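You operate a simulated robot arm through the tools that you are given. There is no shell and no other tool. Be economical: measure what you need, move in short steps, check, and stop when the job is done.

Carry out the task below with a simulated robot arm. There is one attempt and no reset: what you move stays moved.

TASK
Put one of the yellow pins from the top of the steel bench on top of the red hand wheel.

Only the result counts: the job must be done as asked and must still hold three seconds after the hand-in. Knocking over, shifting, dropping, spilling or breaking anything else fails it.

THE ROBOT
A 7-joint arm with a two-finger parallel gripper, fixed in place. Base frame: the origin is at the foot of the arm, x ahead of it, y to its left, z up; the work surface is at about z = 0. Readings come in m, degrees, newtons and seconds.
With the tool pointing down near the work surface it reaches from about 0.24 to 0.62 m from the base axis. Its first joint turns from -66.0 to 66.0 degrees. Payload 2.6 kg.
The TCP is the grasp point between the finger pads, 0.03 m short of the fingertips. In the tool frame z runs along the fingers and y along their closing line. Largest opening 0.094 m; finger width 0.028, thickness 0.01; the body of the gripper, 0.05 by 0.096 m, starts 0.055 m behind the TCP.
Orientation is that of the tool frame in the base frame, as [roll, pitch, yaw] about the fixed x, y, z axes, in that order (R = Rz(yaw) Ry(pitch) Rx(roll)). With the fingers straight down and closing along the base's y, the tool's x points along the base's -x, its y along +y and its z along -z.

THE INTERFACE
- The arm moves only by the tool nudge_tool. Its argument "series" is a list of rows, each a list of 7 numbers: the opening, from 0 (shut) to 1 (fully open), then the shift along the tool's x, y, z in cm, then the turn, a rotation vector about the tool's x, y, z in degrees. In form: [[grip, x, y, z, ax, ay, az], ...]. A call has 1 to 12 rows; each row shifts and turns the commanded pose from where the row before left it, along the tool's axes as they then stand. Rows are played at 5 a second. More than 0.05 m and 8.6 degrees between two rows, or a gripper value outside its range, and nothing of the call is played. Where a pose cannot be reached the arm comes as near as it can. A force on the tool above 40 N (or 10 N above the force at the start of the call, whichever is more), or a blocked arm, ends the call early, and 0.2 s more pass. The fingers move at their own pace (about 0.072 m/s each) and stop on an object; they squeeze with about 38 N. The grip force told is the motor's: it shows also when the fingers shut on nothing. Time passes only in rows, and 0.2 s behind the last, so rows that do not move let the fingers close. The reply holds the time, the measured pose of the TCP, the force on the tool along the base axes, the opening and the grip force, in the units named above and with some noise.
- Cameras (640 x 400 px; columns grow to the right, rows downward): "scene" is fixed at [0.0517, 0.4541, 0.5545]; the picture's right is [-0.54, -0.84, 0.00], its down [-0.55, 0.35, -0.76] and it looks along [0.64, -0.41, -0.65] (base axes); focal length 351 px, centre (320, 200). "wrist" rides on the gripper at [-0.037, 0, -0.058] in the tool frame; the picture's right is [0.00, -1.00, 0.00], its down [0.97, 0.00, -0.24] and it looks along [0.24, 0.00, 0.97] (tool axes); focal length 218 px, centre (320, 200).
- get_image(camera): a new picture of that camera. The clock stands still meanwhile.
- probe_pixels(camera, pixels): there is no depth. For up to 12 entries [column, row, z] of the newest picture of that camera ("zoom" is the newest enlarged one), the place [x, y] in the base frame at which the ray of that pixel passes the height z, good to about 0.002 m. The clock stands still meanwhile.
- zoom(camera, box): a new picture of the part [left, top, right, bottom] of that camera's present view, enlarged. The clock stands still meanwhile.
- finish_job(): hands the job in; it is judged then, once.

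Work in short steps. Measure before you move; look again where a grasp or a placing could have gone wrong, and mend it. You have 60 turns and 30 pictures in all, those below and enlarged ones among them. Open the gripper and draw the arm clear of the work before you hand the job in, unless the task says otherwise; then end with one line.

The tools are called after "Emit:" by a JSON object that holds its "method" and its "body". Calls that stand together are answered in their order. nudge_tool: Moves the arm, as the interface text tells. Its arguments: {"type":"object","properties":{"series":{"type":"array","items":{"type":"array","items":{"type":"number"}}}},"required":["series"]} The other tools are called the same way: get_image (camera) takes a picture; probe_pixels (camera, pixels) gives the place at which the rays of pixels pass given heights; zoom (camera, box) takes an enlarged picture of a part of a camera's view; finish_job () hands the job in.

At the start:

```text
t: 0.0
tool_pos: [0.3713, 0.1832, 0.329]
tool_rot: [180.0, 0.0, 179.9]
force: [-0.5, -0.3, 0.1]
gripper_width: 0.0939
finger_force: 0.0
```

scene: 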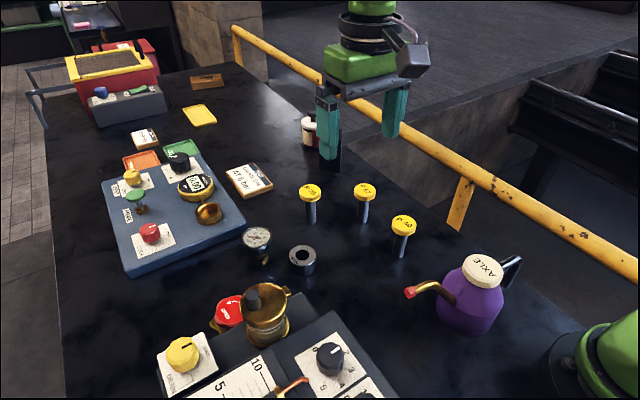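
wrist: 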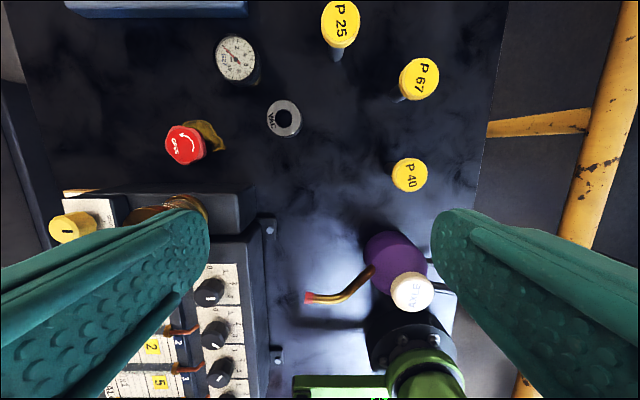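

The wrist view shows pins P25 (340,22), P67 (419,78), P40 (409,174) and the red wheel (186,144). I'll zoom in on the pins and the wheel.

Emit:
{"method": "zoom", "body": {"camera": "scene", "box": [180, 230, 340, 330]}}

Emit:
{"method": "zoom", "body": {"camera": "scene", "box": [280, 170, 440, 270]}}

Emit:
{"method": "zoom", "body": {"camera": "wrist", "box": [130, 90, 290, 190]}}

Emit:
{"method": "probe_pixels", "body": {"camera": "wrist", "pixels": [[340, 24, 0.08], [419, 78, 0.08], [409, 174, 0.08], [186, 144, 0.05], [336, 55, 0.0], [402, 98, 0.0], [186, 144, 0.0]]}}

Emit:
{"method": "probe_pixels", "body": {"camera": "scene", "pixels": [[310, 190, 0.08], [365, 190, 0.08], [404, 224, 0.08], [229, 309, 0.05], [311, 222, 0.0], [361, 221, 0.0], [398, 257, 0.0], [229, 309, 0.03]]}}

```text
4.00 times, centred on (260, 280) of scene
```

zoom: 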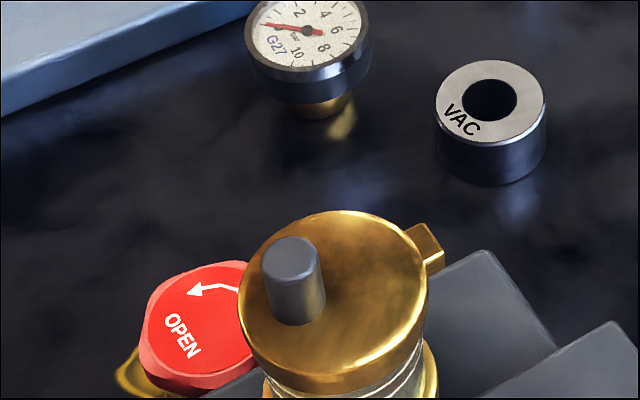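

```text
4.00 times, centred on (360, 220) of scene
```

zoom: 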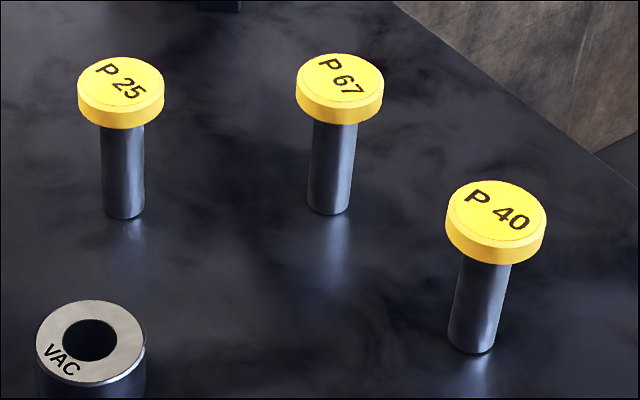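

```text
4.00 times, centred on (210, 140) of wrist
```

zoom: 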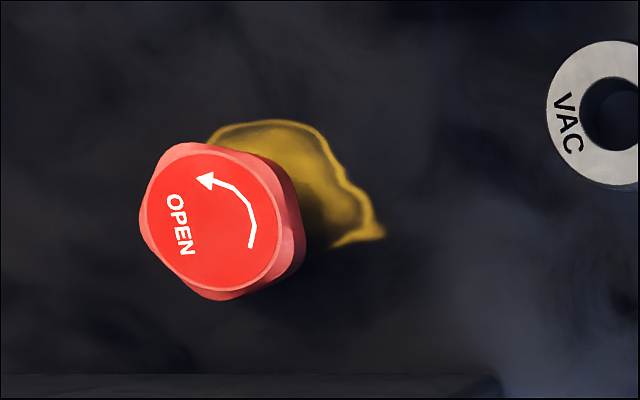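

```text
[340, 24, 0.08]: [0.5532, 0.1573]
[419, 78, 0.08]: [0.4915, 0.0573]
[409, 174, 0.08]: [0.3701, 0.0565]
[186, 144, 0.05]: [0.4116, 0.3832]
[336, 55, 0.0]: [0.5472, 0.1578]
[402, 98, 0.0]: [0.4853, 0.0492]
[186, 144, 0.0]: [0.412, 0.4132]
```

```text
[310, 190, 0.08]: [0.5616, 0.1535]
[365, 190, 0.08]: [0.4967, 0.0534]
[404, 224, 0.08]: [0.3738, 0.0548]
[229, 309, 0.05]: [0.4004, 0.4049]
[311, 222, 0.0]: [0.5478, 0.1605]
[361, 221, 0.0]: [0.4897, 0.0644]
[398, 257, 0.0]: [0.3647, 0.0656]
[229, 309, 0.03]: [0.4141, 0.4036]
```

The wheel's height is uncertain from this baseline, so I move the arm above it at the present height to view it straight down.

Emit:
{"method": "nudge_tool", "body": {"series": [[1, 0, 4.5, 0, 0, 0, 0], [1, 0, 4.5, 0, 0, 0, 0], [1, 0, 4.5, 0, 0, 0, 0], [1, 0, 4.5, 0, 0, 0, 0], [1, 0, 0, 0, 0, 0, 0]]}}

Emit:
{"method": "get_image", "body": {"camera": "wrist"}}

```text
t: 1.2
tool_pos: [0.3766, 0.3609, 0.331]
tool_rot: [179.9, 0.0, 179.9]
force: [0.5, 0.2, 0.5]
gripper_width: 0.0939
finger_force: 0.1
```

```text
24 pictures are left
```

wrist: 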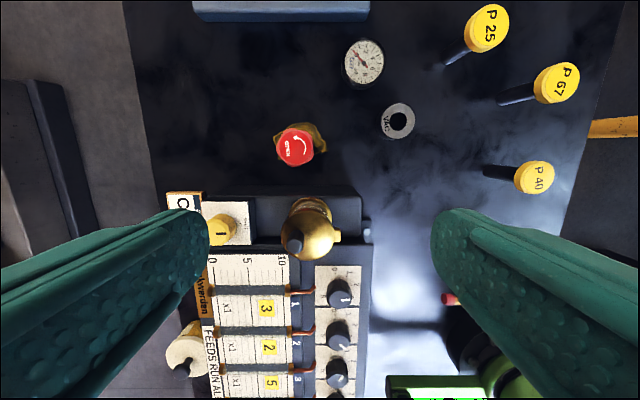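

Emit:
{"method": "zoom", "body": {"camera": "wrist", "box": [260, 110, 340, 160]}}

Emit:
{"method": "probe_pixels", "body": {"camera": "wrist", "pixels": [[295, 148, 0.0], [295, 148, 0.05], [295, 148, 0.1], [534, 177, 0.08], [534, 177, 0.06], [556, 83, 0.08], [487, 29, 0.08], [486, 171, 0.0]]}}

Emit:
{"method": "zoom", "body": {"camera": "scene", "box": [200, 280, 280, 330]}}

```text
8.00 times, centred on (300, 135) of wrist
```

zoom: 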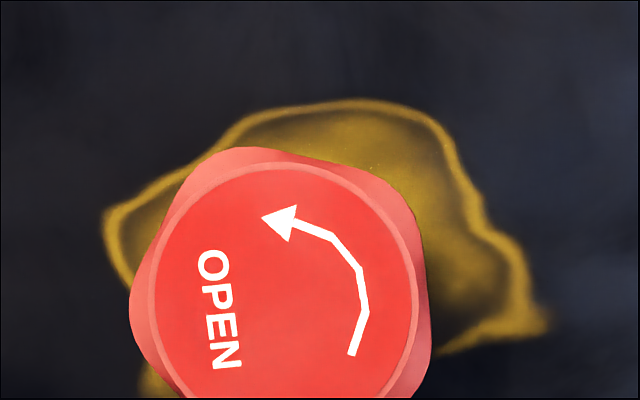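

```text
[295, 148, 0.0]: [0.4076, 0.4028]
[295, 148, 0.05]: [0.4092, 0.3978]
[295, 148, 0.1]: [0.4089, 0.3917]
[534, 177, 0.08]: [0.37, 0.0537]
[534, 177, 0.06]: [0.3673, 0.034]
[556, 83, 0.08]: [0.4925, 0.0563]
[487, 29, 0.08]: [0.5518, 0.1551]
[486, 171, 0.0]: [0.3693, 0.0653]
```

```text
8.00 times, centred on (240, 305) of scene
```

zoom: 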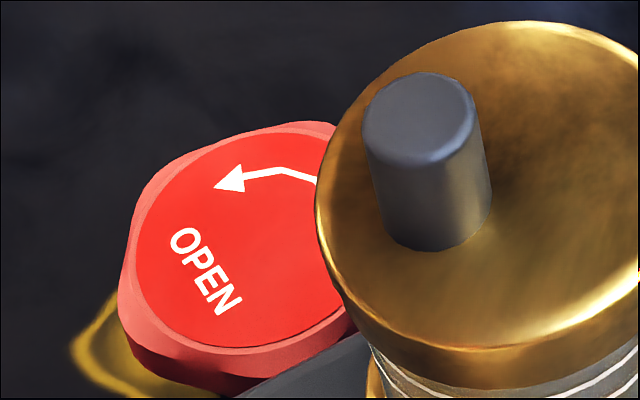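

Triangulation gives the wheel top centre ≈ (0.409, 0.398, 0.033) and P67's head centre ≈ (0.492, 0.058), top z ≈ 0.085. P67 has free room around it, so I move above it at height, and probe the brass vessel's location for later.

Emit:
{"method": "probe_pixels", "body": {"camera": "wrist", "pixels": [[310, 225, 0.06], [310, 225, 0.1], [310, 225, 0.14], [310, 198, 0.05], [293, 243, 0.14]]}}

Emit:
{"method": "probe_pixels", "body": {"camera": "scene", "pixels": [[264, 304, 0.06], [264, 304, 0.1], [264, 304, 0.14], [252, 291, 0.1], [252, 291, 0.14]]}}

Emit:
{"method": "nudge_tool", "body": {"series": [[1, -1.65, -4.33, 0, 0, 0, 0], [1, -1.65, -4.33, 0, 0, 0, 0], [1, -1.65, -4.33, 0, 0, 0, 0], [1, -1.65, -4.33, 0, 0, 0, 0], [1, -1.65, -4.33, 0, 0, 0, 0], [1, -1.65, -4.33, 0, 0, 0, 0], [1, -1.65, -4.33, 0, 0, 0, 0], [1, 0, 0, 4, 0, 0, 0], [1, 0, 0, 4, 0, 0, 0], [1, 0, 0, 0, 0, 0, 0]]}}

Emit:
{"method": "get_image", "body": {"camera": "wrist"}}

```text
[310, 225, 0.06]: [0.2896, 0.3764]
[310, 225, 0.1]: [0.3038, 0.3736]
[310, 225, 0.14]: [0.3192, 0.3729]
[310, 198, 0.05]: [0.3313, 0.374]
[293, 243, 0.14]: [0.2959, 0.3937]
```

```text
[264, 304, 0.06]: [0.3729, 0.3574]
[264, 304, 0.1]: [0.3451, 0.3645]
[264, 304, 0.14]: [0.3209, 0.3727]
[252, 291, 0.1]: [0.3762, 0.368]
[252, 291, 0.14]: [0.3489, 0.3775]
```

```text
t: 3.4
tool_pos: [0.486, 0.0608, 0.2449]
tool_rot: [180.0, 0.0, 180.0]
force: [-0.1, 0.3, -0.9]
gripper_width: 0.094
finger_force: 0.1
```

```text
21 pictures are left
```

wrist: 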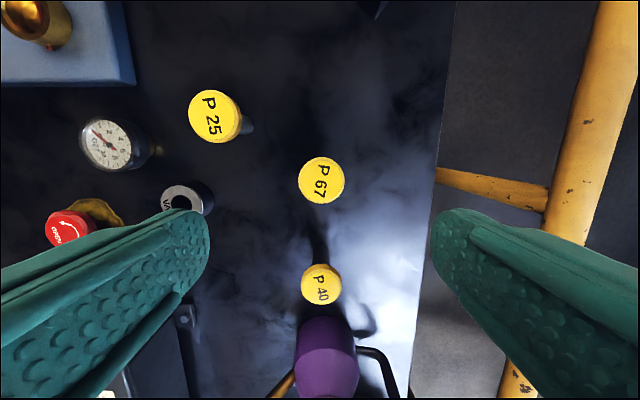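

P67's head is at (321,180). Probe its position at top height.

Emit:
{"method": "probe_pixels", "body": {"camera": "wrist", "pixels": [[321, 180, 0.085], [298, 180, 0.08], [345, 180, 0.08], [321, 157, 0.085], [321, 204, 0.085], [69, 227, 0.033]]}}

```text
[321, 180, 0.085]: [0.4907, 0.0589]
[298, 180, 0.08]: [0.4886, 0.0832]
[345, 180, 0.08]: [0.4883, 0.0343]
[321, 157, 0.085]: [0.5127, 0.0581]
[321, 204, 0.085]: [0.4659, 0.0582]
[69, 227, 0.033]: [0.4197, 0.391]
```

Head centre (0.490, 0.0585). I correct by (+4, −2 mm) and descend around the head, in steps.

Emit:
{"method": "nudge_tool", "body": {"series": [[1, -0.4, -0.2, 3, 0, 0, 0], [1, 0, 0, 3, 0, 0, 0], [1, 0, 0, 3, 0, 0, 0], [1, 0, 0, 3, 0, 0, 0], [1, 0, 0, 2.5, 0, 0, 0], [1, 0, 0, 0, 0, 0, 0]]}}

Emit:
{"method": "get_image", "body": {"camera": "wrist"}}

Emit:
{"method": "get_image", "body": {"camera": "scene"}}

```text
t: 4.8
tool_pos: [0.4903, 0.0601, 0.104]
tool_rot: [179.9, 0.0, -180.0]
force: [0.6, -0.5, 0.0]
gripper_width: 0.0941
finger_force: 0.2
```

```text
20 pictures are left
```

wrist: 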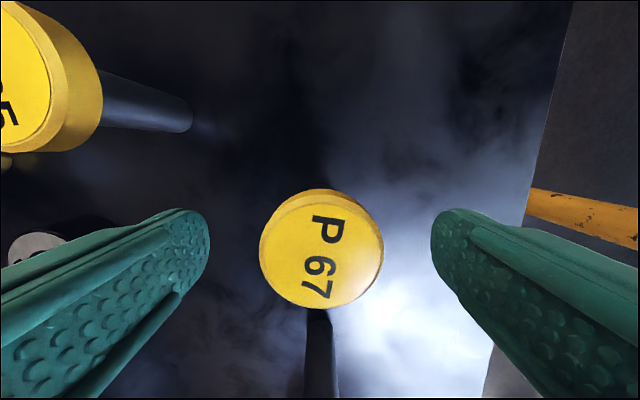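

```text
19 pictures are left
```

scene: 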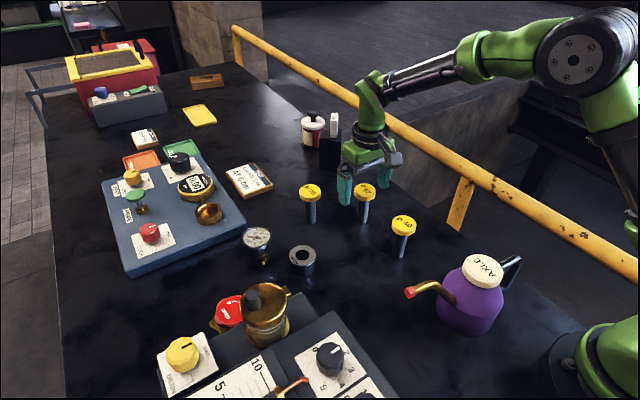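

Well aligned; the head's centre is near (325,249). Check it once more at this range.

Emit:
{"method": "probe_pixels", "body": {"camera": "wrist", "pixels": [[325, 250, 0.085], [267, 250, 0.085], [383, 250, 0.085], [325, 305, 0.085]]}}

```text
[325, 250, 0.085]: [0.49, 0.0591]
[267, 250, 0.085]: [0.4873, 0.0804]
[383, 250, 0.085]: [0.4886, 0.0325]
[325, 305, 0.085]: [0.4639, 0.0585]
```

I descend the last 2.6 cm to z ≈ 0.078 and close on the head.

Emit:
{"method": "nudge_tool", "body": {"series": [[1, 0, -0.2, 1.3, 0, 0, 0], [1, 0, 0, 1.3, 0, 0, 0], [1, 0, 0, 0, 0, 0, 0], [0, 0, 0, 0, 0, 0, 0], [0, 0, 0, 0, 0, 0, 0], [0, 0, 0, 0, 0, 0, 0], [0, 0, 0, 0, 0, 0, 0]]}}

Emit:
{"method": "get_image", "body": {"camera": "wrist"}}

```text
t: 6.4
tool_pos: [0.4923, 0.0578, 0.0783]
tool_rot: [-179.9, 0.0, -179.9]
force: [-0.5, 1.3, -0.7]
gripper_width: 0.045
finger_force: 37.7
```

```text
18 pictures are left
```

wrist: 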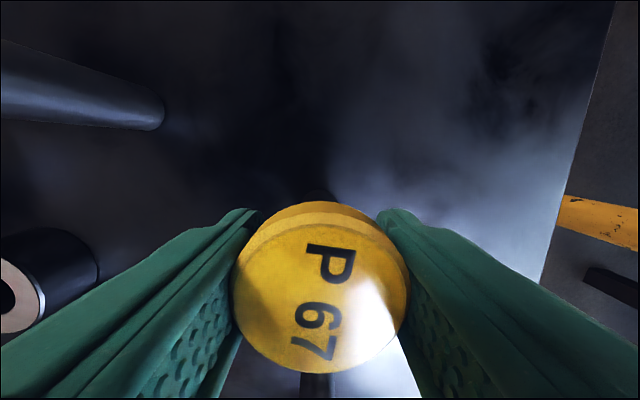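

Gripped at 45 mm width with 37.7 N. Lift straight up, gently at first.

Emit:
{"method": "nudge_tool", "body": {"series": [[0, 0, 0, -0.5, 0, 0, 0], [0, 0, 0, -1.5, 0, 0, 0], [0, 0, 0, -3, 0, 0, 0], [0, 0, 0, -3, 0, 0, 0], [0, 0, 0, -4, 0, 0, 0], [0, 0, 0, -4, 0, 0, 0], [0, 0, 0, -2, 0, 0, 0], [0, 0, 0, 0, 0, 0, 0]]}}

Emit:
{"method": "get_image", "body": {"camera": "scene"}}

```text
t: 8.2
tool_pos: [0.4911, 0.0565, 0.2587]
tool_rot: [-180.0, 0.0, -180.0]
force: [0.0, 0.3, -4.5]
gripper_width: 0.0449
finger_force: 37.9
```

```text
17 pictures are left
```

scene: 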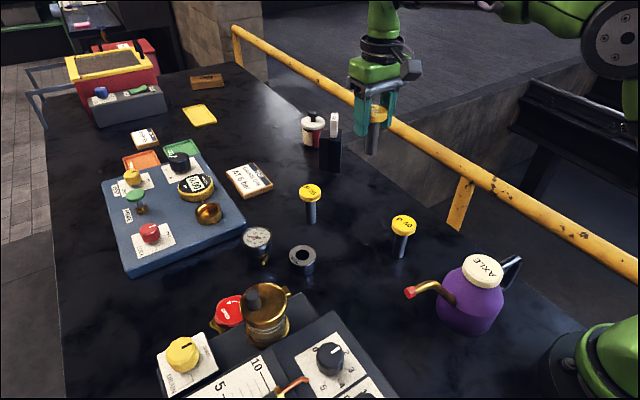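

Pin P67 hangs upright in the gripper. I carry it over to above the wheel, at (0.409, 0.398), in steps.

Emit:
{"method": "nudge_tool", "body": {"series": [[0, 1.0, 4.2, 0, 0, 0, 0], [0, 1.0, 4.2, 0, 0, 0, 0], [0, 1.0, 4.2, 0, 0, 0, 0], [0, 1.0, 4.2, 0, 0, 0, 0], [0, 1.0, 4.2, 0, 0, 0, 0], [0, 1.0, 4.2, 0, 0, 0, 0], [0, 1.0, 4.2, 0, 0, 0, 0], [0, 1.0, 4.2, 0, 0, 0, 0], [0, 0, 0, 0, 0, 0, 0], [0, 0, 0, 0, 0, 0, 0]]}}

Emit:
{"method": "get_image", "body": {"camera": "wrist"}}

Emit:
{"method": "get_image", "body": {"camera": "scene"}}

```text
t: 10.4
tool_pos: [0.4095, 0.391, 0.2605]
tool_rot: [180.0, 0.0, 180.0]
force: [-0.4, 0.6, -4.0]
gripper_width: 0.0448
finger_force: 37.8
```

```text
16 pictures are left
```

wrist: 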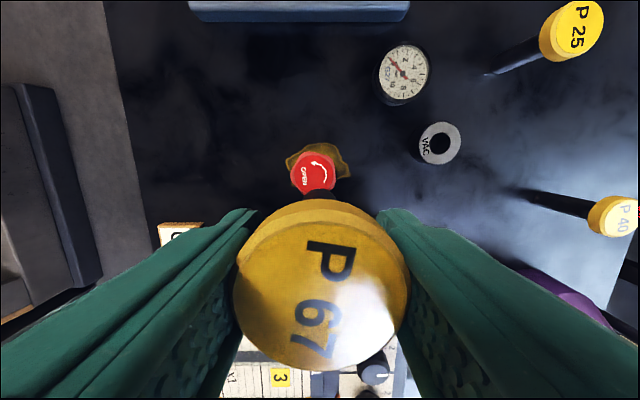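

```text
15 pictures are left
```

scene: 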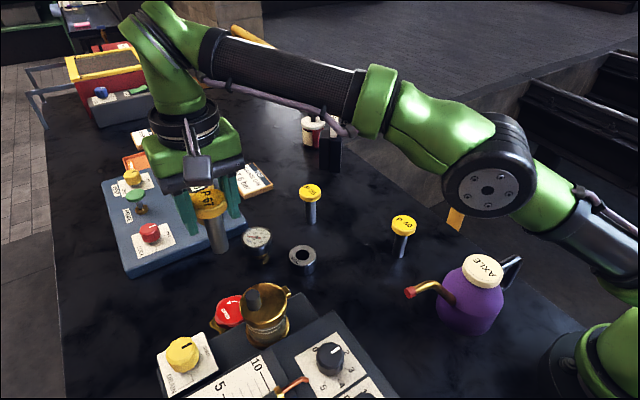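

The wheel shows at (313,172) beneath the pin. I zoom in to refine its centre.

Emit:
{"method": "zoom", "body": {"camera": "wrist", "box": [272, 135, 368, 195]}}

```text
6.67 times, centred on (320, 165) of wrist
```

zoom: 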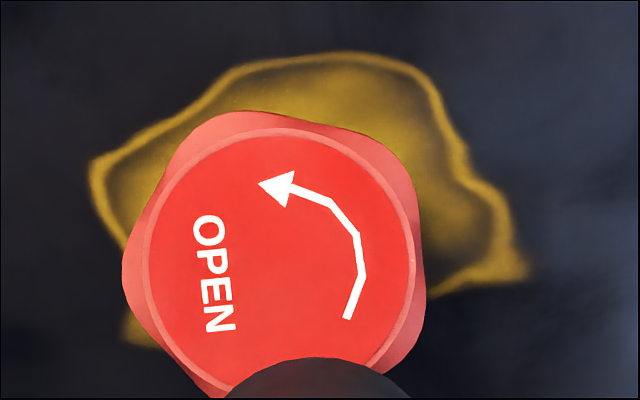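

Emit:
{"method": "probe_pixels", "body": {"camera": "zoom", "pixels": [[277, 262, 0.03], [277, 262, 0.05], [142, 262, 0.035], [413, 262, 0.035], [277, 128, 0.035], [318, 357, 0.18]]}}

```text
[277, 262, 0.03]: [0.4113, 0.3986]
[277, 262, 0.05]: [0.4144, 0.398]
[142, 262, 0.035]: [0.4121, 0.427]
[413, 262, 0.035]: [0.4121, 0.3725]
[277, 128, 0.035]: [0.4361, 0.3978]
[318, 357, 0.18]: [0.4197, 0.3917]
```

Wheel centre ≈ (0.410, 0.3985). I shift +7.5 mm in y and descend to TCP z ≈ 0.13 (pin foot ≈ 0.05).

Emit:
{"method": "nudge_tool", "body": {"series": [[0, -0.05, 0.75, 0, 0, 0, 0], [0, 0, 0, 3, 0, 0, 0], [0, 0, 0, 3, 0, 0, 0], [0, 0, 0, 3, 0, 0, 0], [0, 0, 0, 2.5, 0, 0, 0], [0, 0, 0, 1.5, 0, 0, 0], [0, 0, 0, 0, 0, 0, 0], [0, 0, 0, 0, 0, 0, 0]]}}

Emit:
{"method": "zoom", "body": {"camera": "scene", "box": [160, 230, 320, 330]}}

Emit:
{"method": "get_image", "body": {"camera": "wrist"}}

```text
t: 12.2
tool_pos: [0.4112, 0.4013, 0.1277]
tool_rot: [180.0, 0.0, 180.0]
force: [-0.2, 0.7, -4.0]
gripper_width: 0.0448
finger_force: 38.4
```

```text
4.00 times, centred on (240, 280) of scene
```

zoom: 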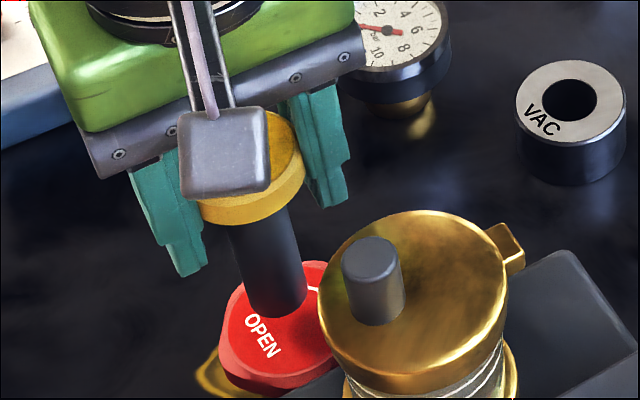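

```text
12 pictures are left
```

wrist: 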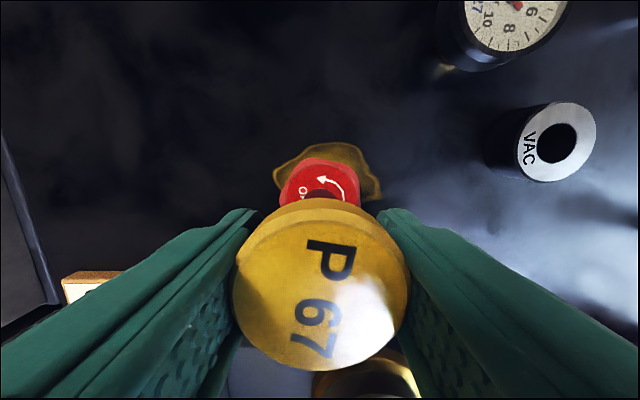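

Foot is heading to the disc's middle in the scene view. I zoom the wrist view to check lateral centring.

Emit:
{"method": "zoom", "body": {"camera": "wrist", "box": [272, 150, 368, 210]}}

```text
6.67 times, centred on (320, 180) of wrist
```

zoom: 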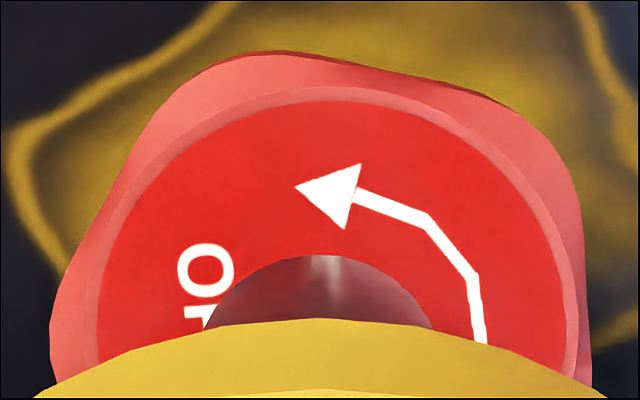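

Emit:
{"method": "probe_pixels", "body": {"camera": "zoom", "pixels": [[330, 100, 0.033], [95, 330, 0.033], [567, 330, 0.033], [322, 255, 0.05], [205, 325, 0.05], [432, 325, 0.05]]}}

```text
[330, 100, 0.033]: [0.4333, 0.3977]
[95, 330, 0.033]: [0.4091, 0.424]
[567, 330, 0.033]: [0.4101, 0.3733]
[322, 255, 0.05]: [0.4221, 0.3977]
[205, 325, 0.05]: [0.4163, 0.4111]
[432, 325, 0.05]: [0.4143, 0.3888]
```

Pin axis is within about 2–3 mm of the disc centre; I nudge back 1.5 mm and lower in small steps, watching the force.

Emit:
{"method": "nudge_tool", "body": {"series": [[0, 0.15, -0.05, 0.4, 0, 0, 0], [0, 0, 0, 0.3, 0, 0, 0], [0, 0, 0, 0.2, 0, 0, 0], [0, 0, 0, 0, 0, 0, 0], [0, 0, 0, 0, 0, 0, 0]]}}

Emit:
{"method": "zoom", "body": {"camera": "scene", "box": [200, 280, 280, 330]}}

```text
t: 13.4
tool_pos: [0.4103, 0.4021, 0.1189]
tool_rot: [-180.0, 0.0, -180.0]
force: [-0.4, 0.3, -4.2]
gripper_width: 0.0446
finger_force: 37.8
```

```text
8.00 times, centred on (240, 305) of scene
```

zoom: 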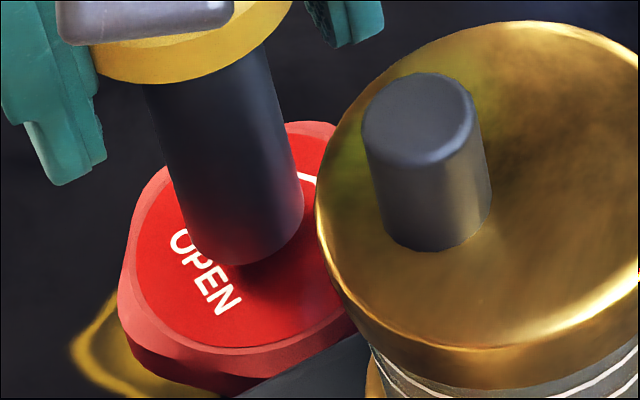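

Still a small gap, foot near the middle of the disc. Continue in 1.5 mm steps.

Emit:
{"method": "nudge_tool", "body": {"series": [[0, 0, 0, 0.15, 0, 0, 0], [0, 0, 0, 0.15, 0, 0, 0], [0, 0, 0, 0, 0, 0, 0], [0, 0, 0, 0, 0, 0, 0]]}}

```text
t: 14.4
tool_pos: [0.4107, 0.4005, 0.1146]
tool_rot: [-179.9, 0.1, -179.9]
force: [-0.8, 0.4, -4.9]
gripper_width: 0.0447
finger_force: 37.8
```

Emit:
{"method": "zoom", "body": {"camera": "scene", "box": [200, 280, 280, 330]}}

```text
8.00 times, centred on (240, 305) of scene
```

zoom: 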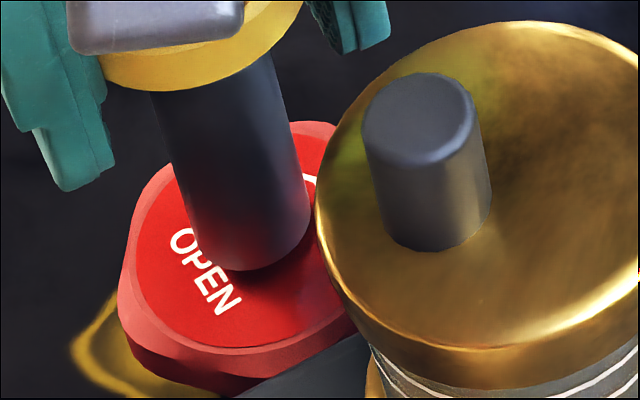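

No contact yet (Fz −4.9 is just weight). Continue with 1 mm steps.

Emit:
{"method": "nudge_tool", "body": {"series": [[0, 0, 0, 0.1, 0, 0, 0], [0, 0, 0, 0.1, 0, 0, 0], [0, 0, 0, 0, 0, 0, 0], [0, 0, 0, 0, 0, 0, 0]]}}

```text
t: 15.4
tool_pos: [0.4107, 0.4009, 0.1136]
tool_rot: [-179.9, 0.0, 179.9]
force: [0.2, -0.4, -5.1]
gripper_width: 0.0448
finger_force: 38.2
```

Emit:
{"method": "nudge_tool", "body": {"series": [[0, 0, 0, 0.1, 0, 0, 0], [0, 0, 0, 0.1, 0, 0, 0], [0, 0, 0, 0, 0, 0, 0], [0, 0, 0, 0, 0, 0, 0]]}}

Emit:
{"method": "zoom", "body": {"camera": "scene", "box": [200, 280, 280, 330]}}

```text
t: 16.4
tool_pos: [0.4104, 0.4003, 0.112]
tool_rot: [180.0, 0.1, 179.9]
force: [0.3, 0.1, -4.6]
gripper_width: 0.0448
finger_force: 37.9
```

```text
8.00 times, centred on (240, 305) of scene
```

zoom: 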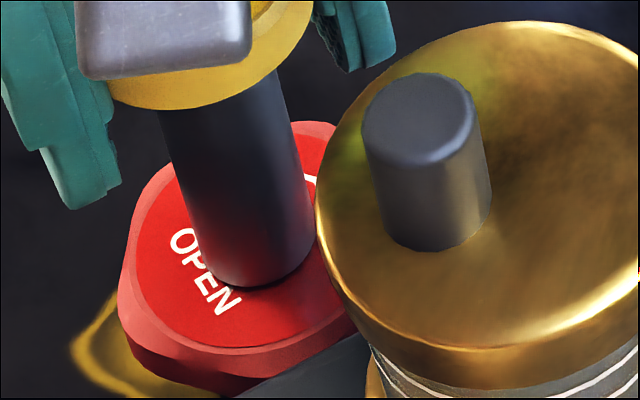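

Almost touching. I check the foot's placement on the disc by probing disc edges and the foot outline in this zoom.

Emit:
{"method": "probe_pixels", "body": {"camera": "zoom", "pixels": [[137, 250, 0.034], [240, 347, 0.034], [165, 315, 0.034], [340, 300, 0.034], [170, 185, 0.034], [250, 288, 0.034], [205, 262, 0.034], [313, 235, 0.034], [300, 265, 0.034]]}}

```text
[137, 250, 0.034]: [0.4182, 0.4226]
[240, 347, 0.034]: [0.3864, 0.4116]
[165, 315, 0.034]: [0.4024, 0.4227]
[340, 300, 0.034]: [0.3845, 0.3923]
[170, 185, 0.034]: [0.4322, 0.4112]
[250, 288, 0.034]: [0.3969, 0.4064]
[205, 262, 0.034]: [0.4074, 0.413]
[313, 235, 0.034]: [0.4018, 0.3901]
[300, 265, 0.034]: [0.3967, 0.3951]
```

Disc centre fits (0.4097, 0.399), foot centre (0.4075, 0.4007): within 3 mm, fine. Lower until contact.

Emit:
{"method": "nudge_tool", "body": {"series": [[0, 0, 0, 0.1, 0, 0, 0], [0, 0, 0, 0, 0, 0, 0], [0, 0, 0, 0, 0, 0, 0]]}}

```text
t: 17.2
tool_pos: [0.41, 0.4016, 0.1108]
tool_rot: [-179.9, 0.0, 180.0]
force: [-0.4, -1.3, -5.1]
gripper_width: 0.0449
finger_force: 37.9
```

Emit:
{"method": "nudge_tool", "body": {"series": [[0, 0, 0, 0.1, 0, 0, 0], [0, 0, 0, 0, 0, 0, 0], [0, 0, 0, 0, 0, 0, 0]]}}

```text
t: 18.0
tool_pos: [0.4113, 0.4014, 0.1095]
tool_rot: [179.9, 0.1, 179.9]
force: [-2.2, -2.5, 5.2]
gripper_width: 0.045
finger_force: 38.0
```

Contact: Fz rose from −5 to +5 N. I ease off 0.3 mm and open gradually.

Emit:
{"method": "nudge_tool", "body": {"series": [[0, 0, 0, -0.03, 0, 0, 0], [0.52, 0, 0, 0, 0, 0, 0], [0.6, 0, 0, 0, 0, 0, 0], [0.75, 0, 0, 0, 0, 0, 0], [0.75, 0, 0, 0, 0, 0, 0]]}}

Emit:
{"method": "get_image", "body": {"camera": "wrist"}}

Emit:
{"method": "zoom", "body": {"camera": "scene", "box": [160, 230, 320, 330]}}

```text
t: 19.2
tool_pos: [0.411, 0.4003, 0.1083]
tool_rot: [-180.0, 0.0, -180.0]
force: [-0.5, 0.1, -0.3]
gripper_width: 0.0704
finger_force: 0.0
```

```text
7 pictures are left
```

wrist: 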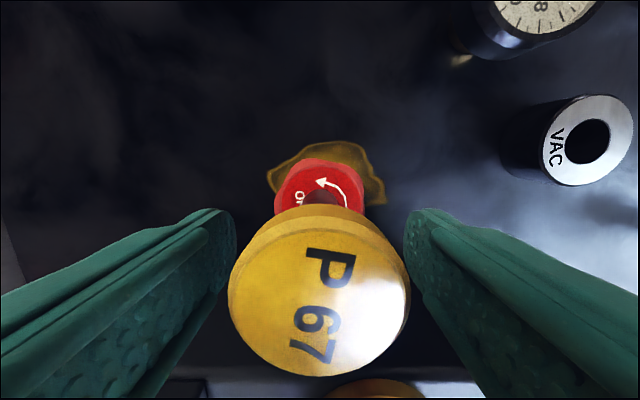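

```text
4.00 times, centred on (240, 280) of scene
```

zoom: 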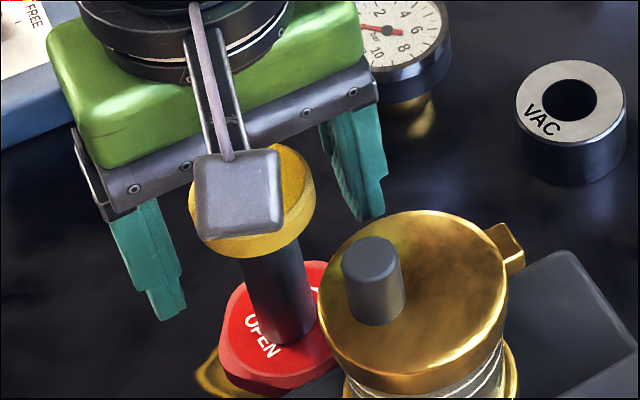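

The pin stands free on the wheel, fingers clear on both sides. I open fully and rise straight up.

Emit:
{"method": "nudge_tool", "body": {"series": [[1, 0, 0, 0, 0, 0, 0], [1, 0, 0, 0, 0, 0, 0], [1, 0, 0, -1, 0, 0, 0], [1, 0, 0, -2, 0, 0, 0], [1, 0, 0, -3, 0, 0, 0], [1, 0, 0, -4, 0, 0, 0], [1, 0, 0, -4, 0, 0, 0], [1, 0, 0, -4, 0, 0, 0], [1, 0, -4, 0, 0, 0, 0], [1, 0, -4, 0, 0, 0, 0], [1, 0, -4, 0, 0, 0, 0], [1, 0, 0, 0, 0, 0, 0]]}}

Emit:
{"method": "get_image", "body": {"camera": "scene"}}

Emit:
{"method": "get_image", "body": {"camera": "wrist"}}

```text
t: 21.8
tool_pos: [0.3962, 0.2752, 0.2838]
tool_rot: [179.9, 0.0, -180.0]
force: [-0.1, -0.8, 1.0]
gripper_width: 0.0942
finger_force: 0.1
out of reach, approached as far as the arm can: row 8
```

```text
5 pictures are left
```

scene: 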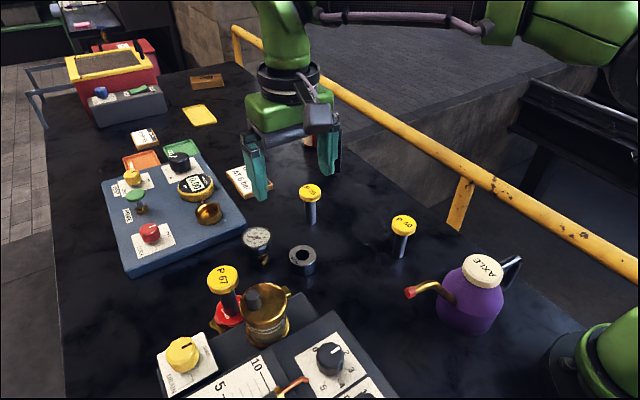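

```text
4 pictures are left
```

wrist: 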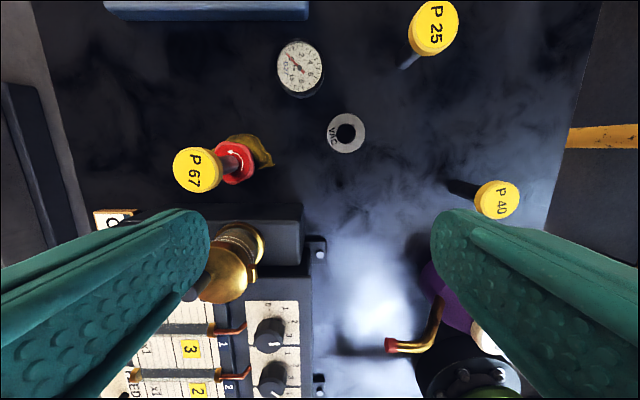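

The pin stands upright on the red wheel, nothing else has moved, and the arm is clear with the gripper open. I hand the job in.

Emit:
{"method": "finish_job", "body": {}}

```text
The job is handed in.
```

I put yellow pin P 67 upright on top of the red "OPEN" hand wheel, drew the arm clear with the gripper open, and handed the job in; the last pictures show the pin standing and nothing else moved.
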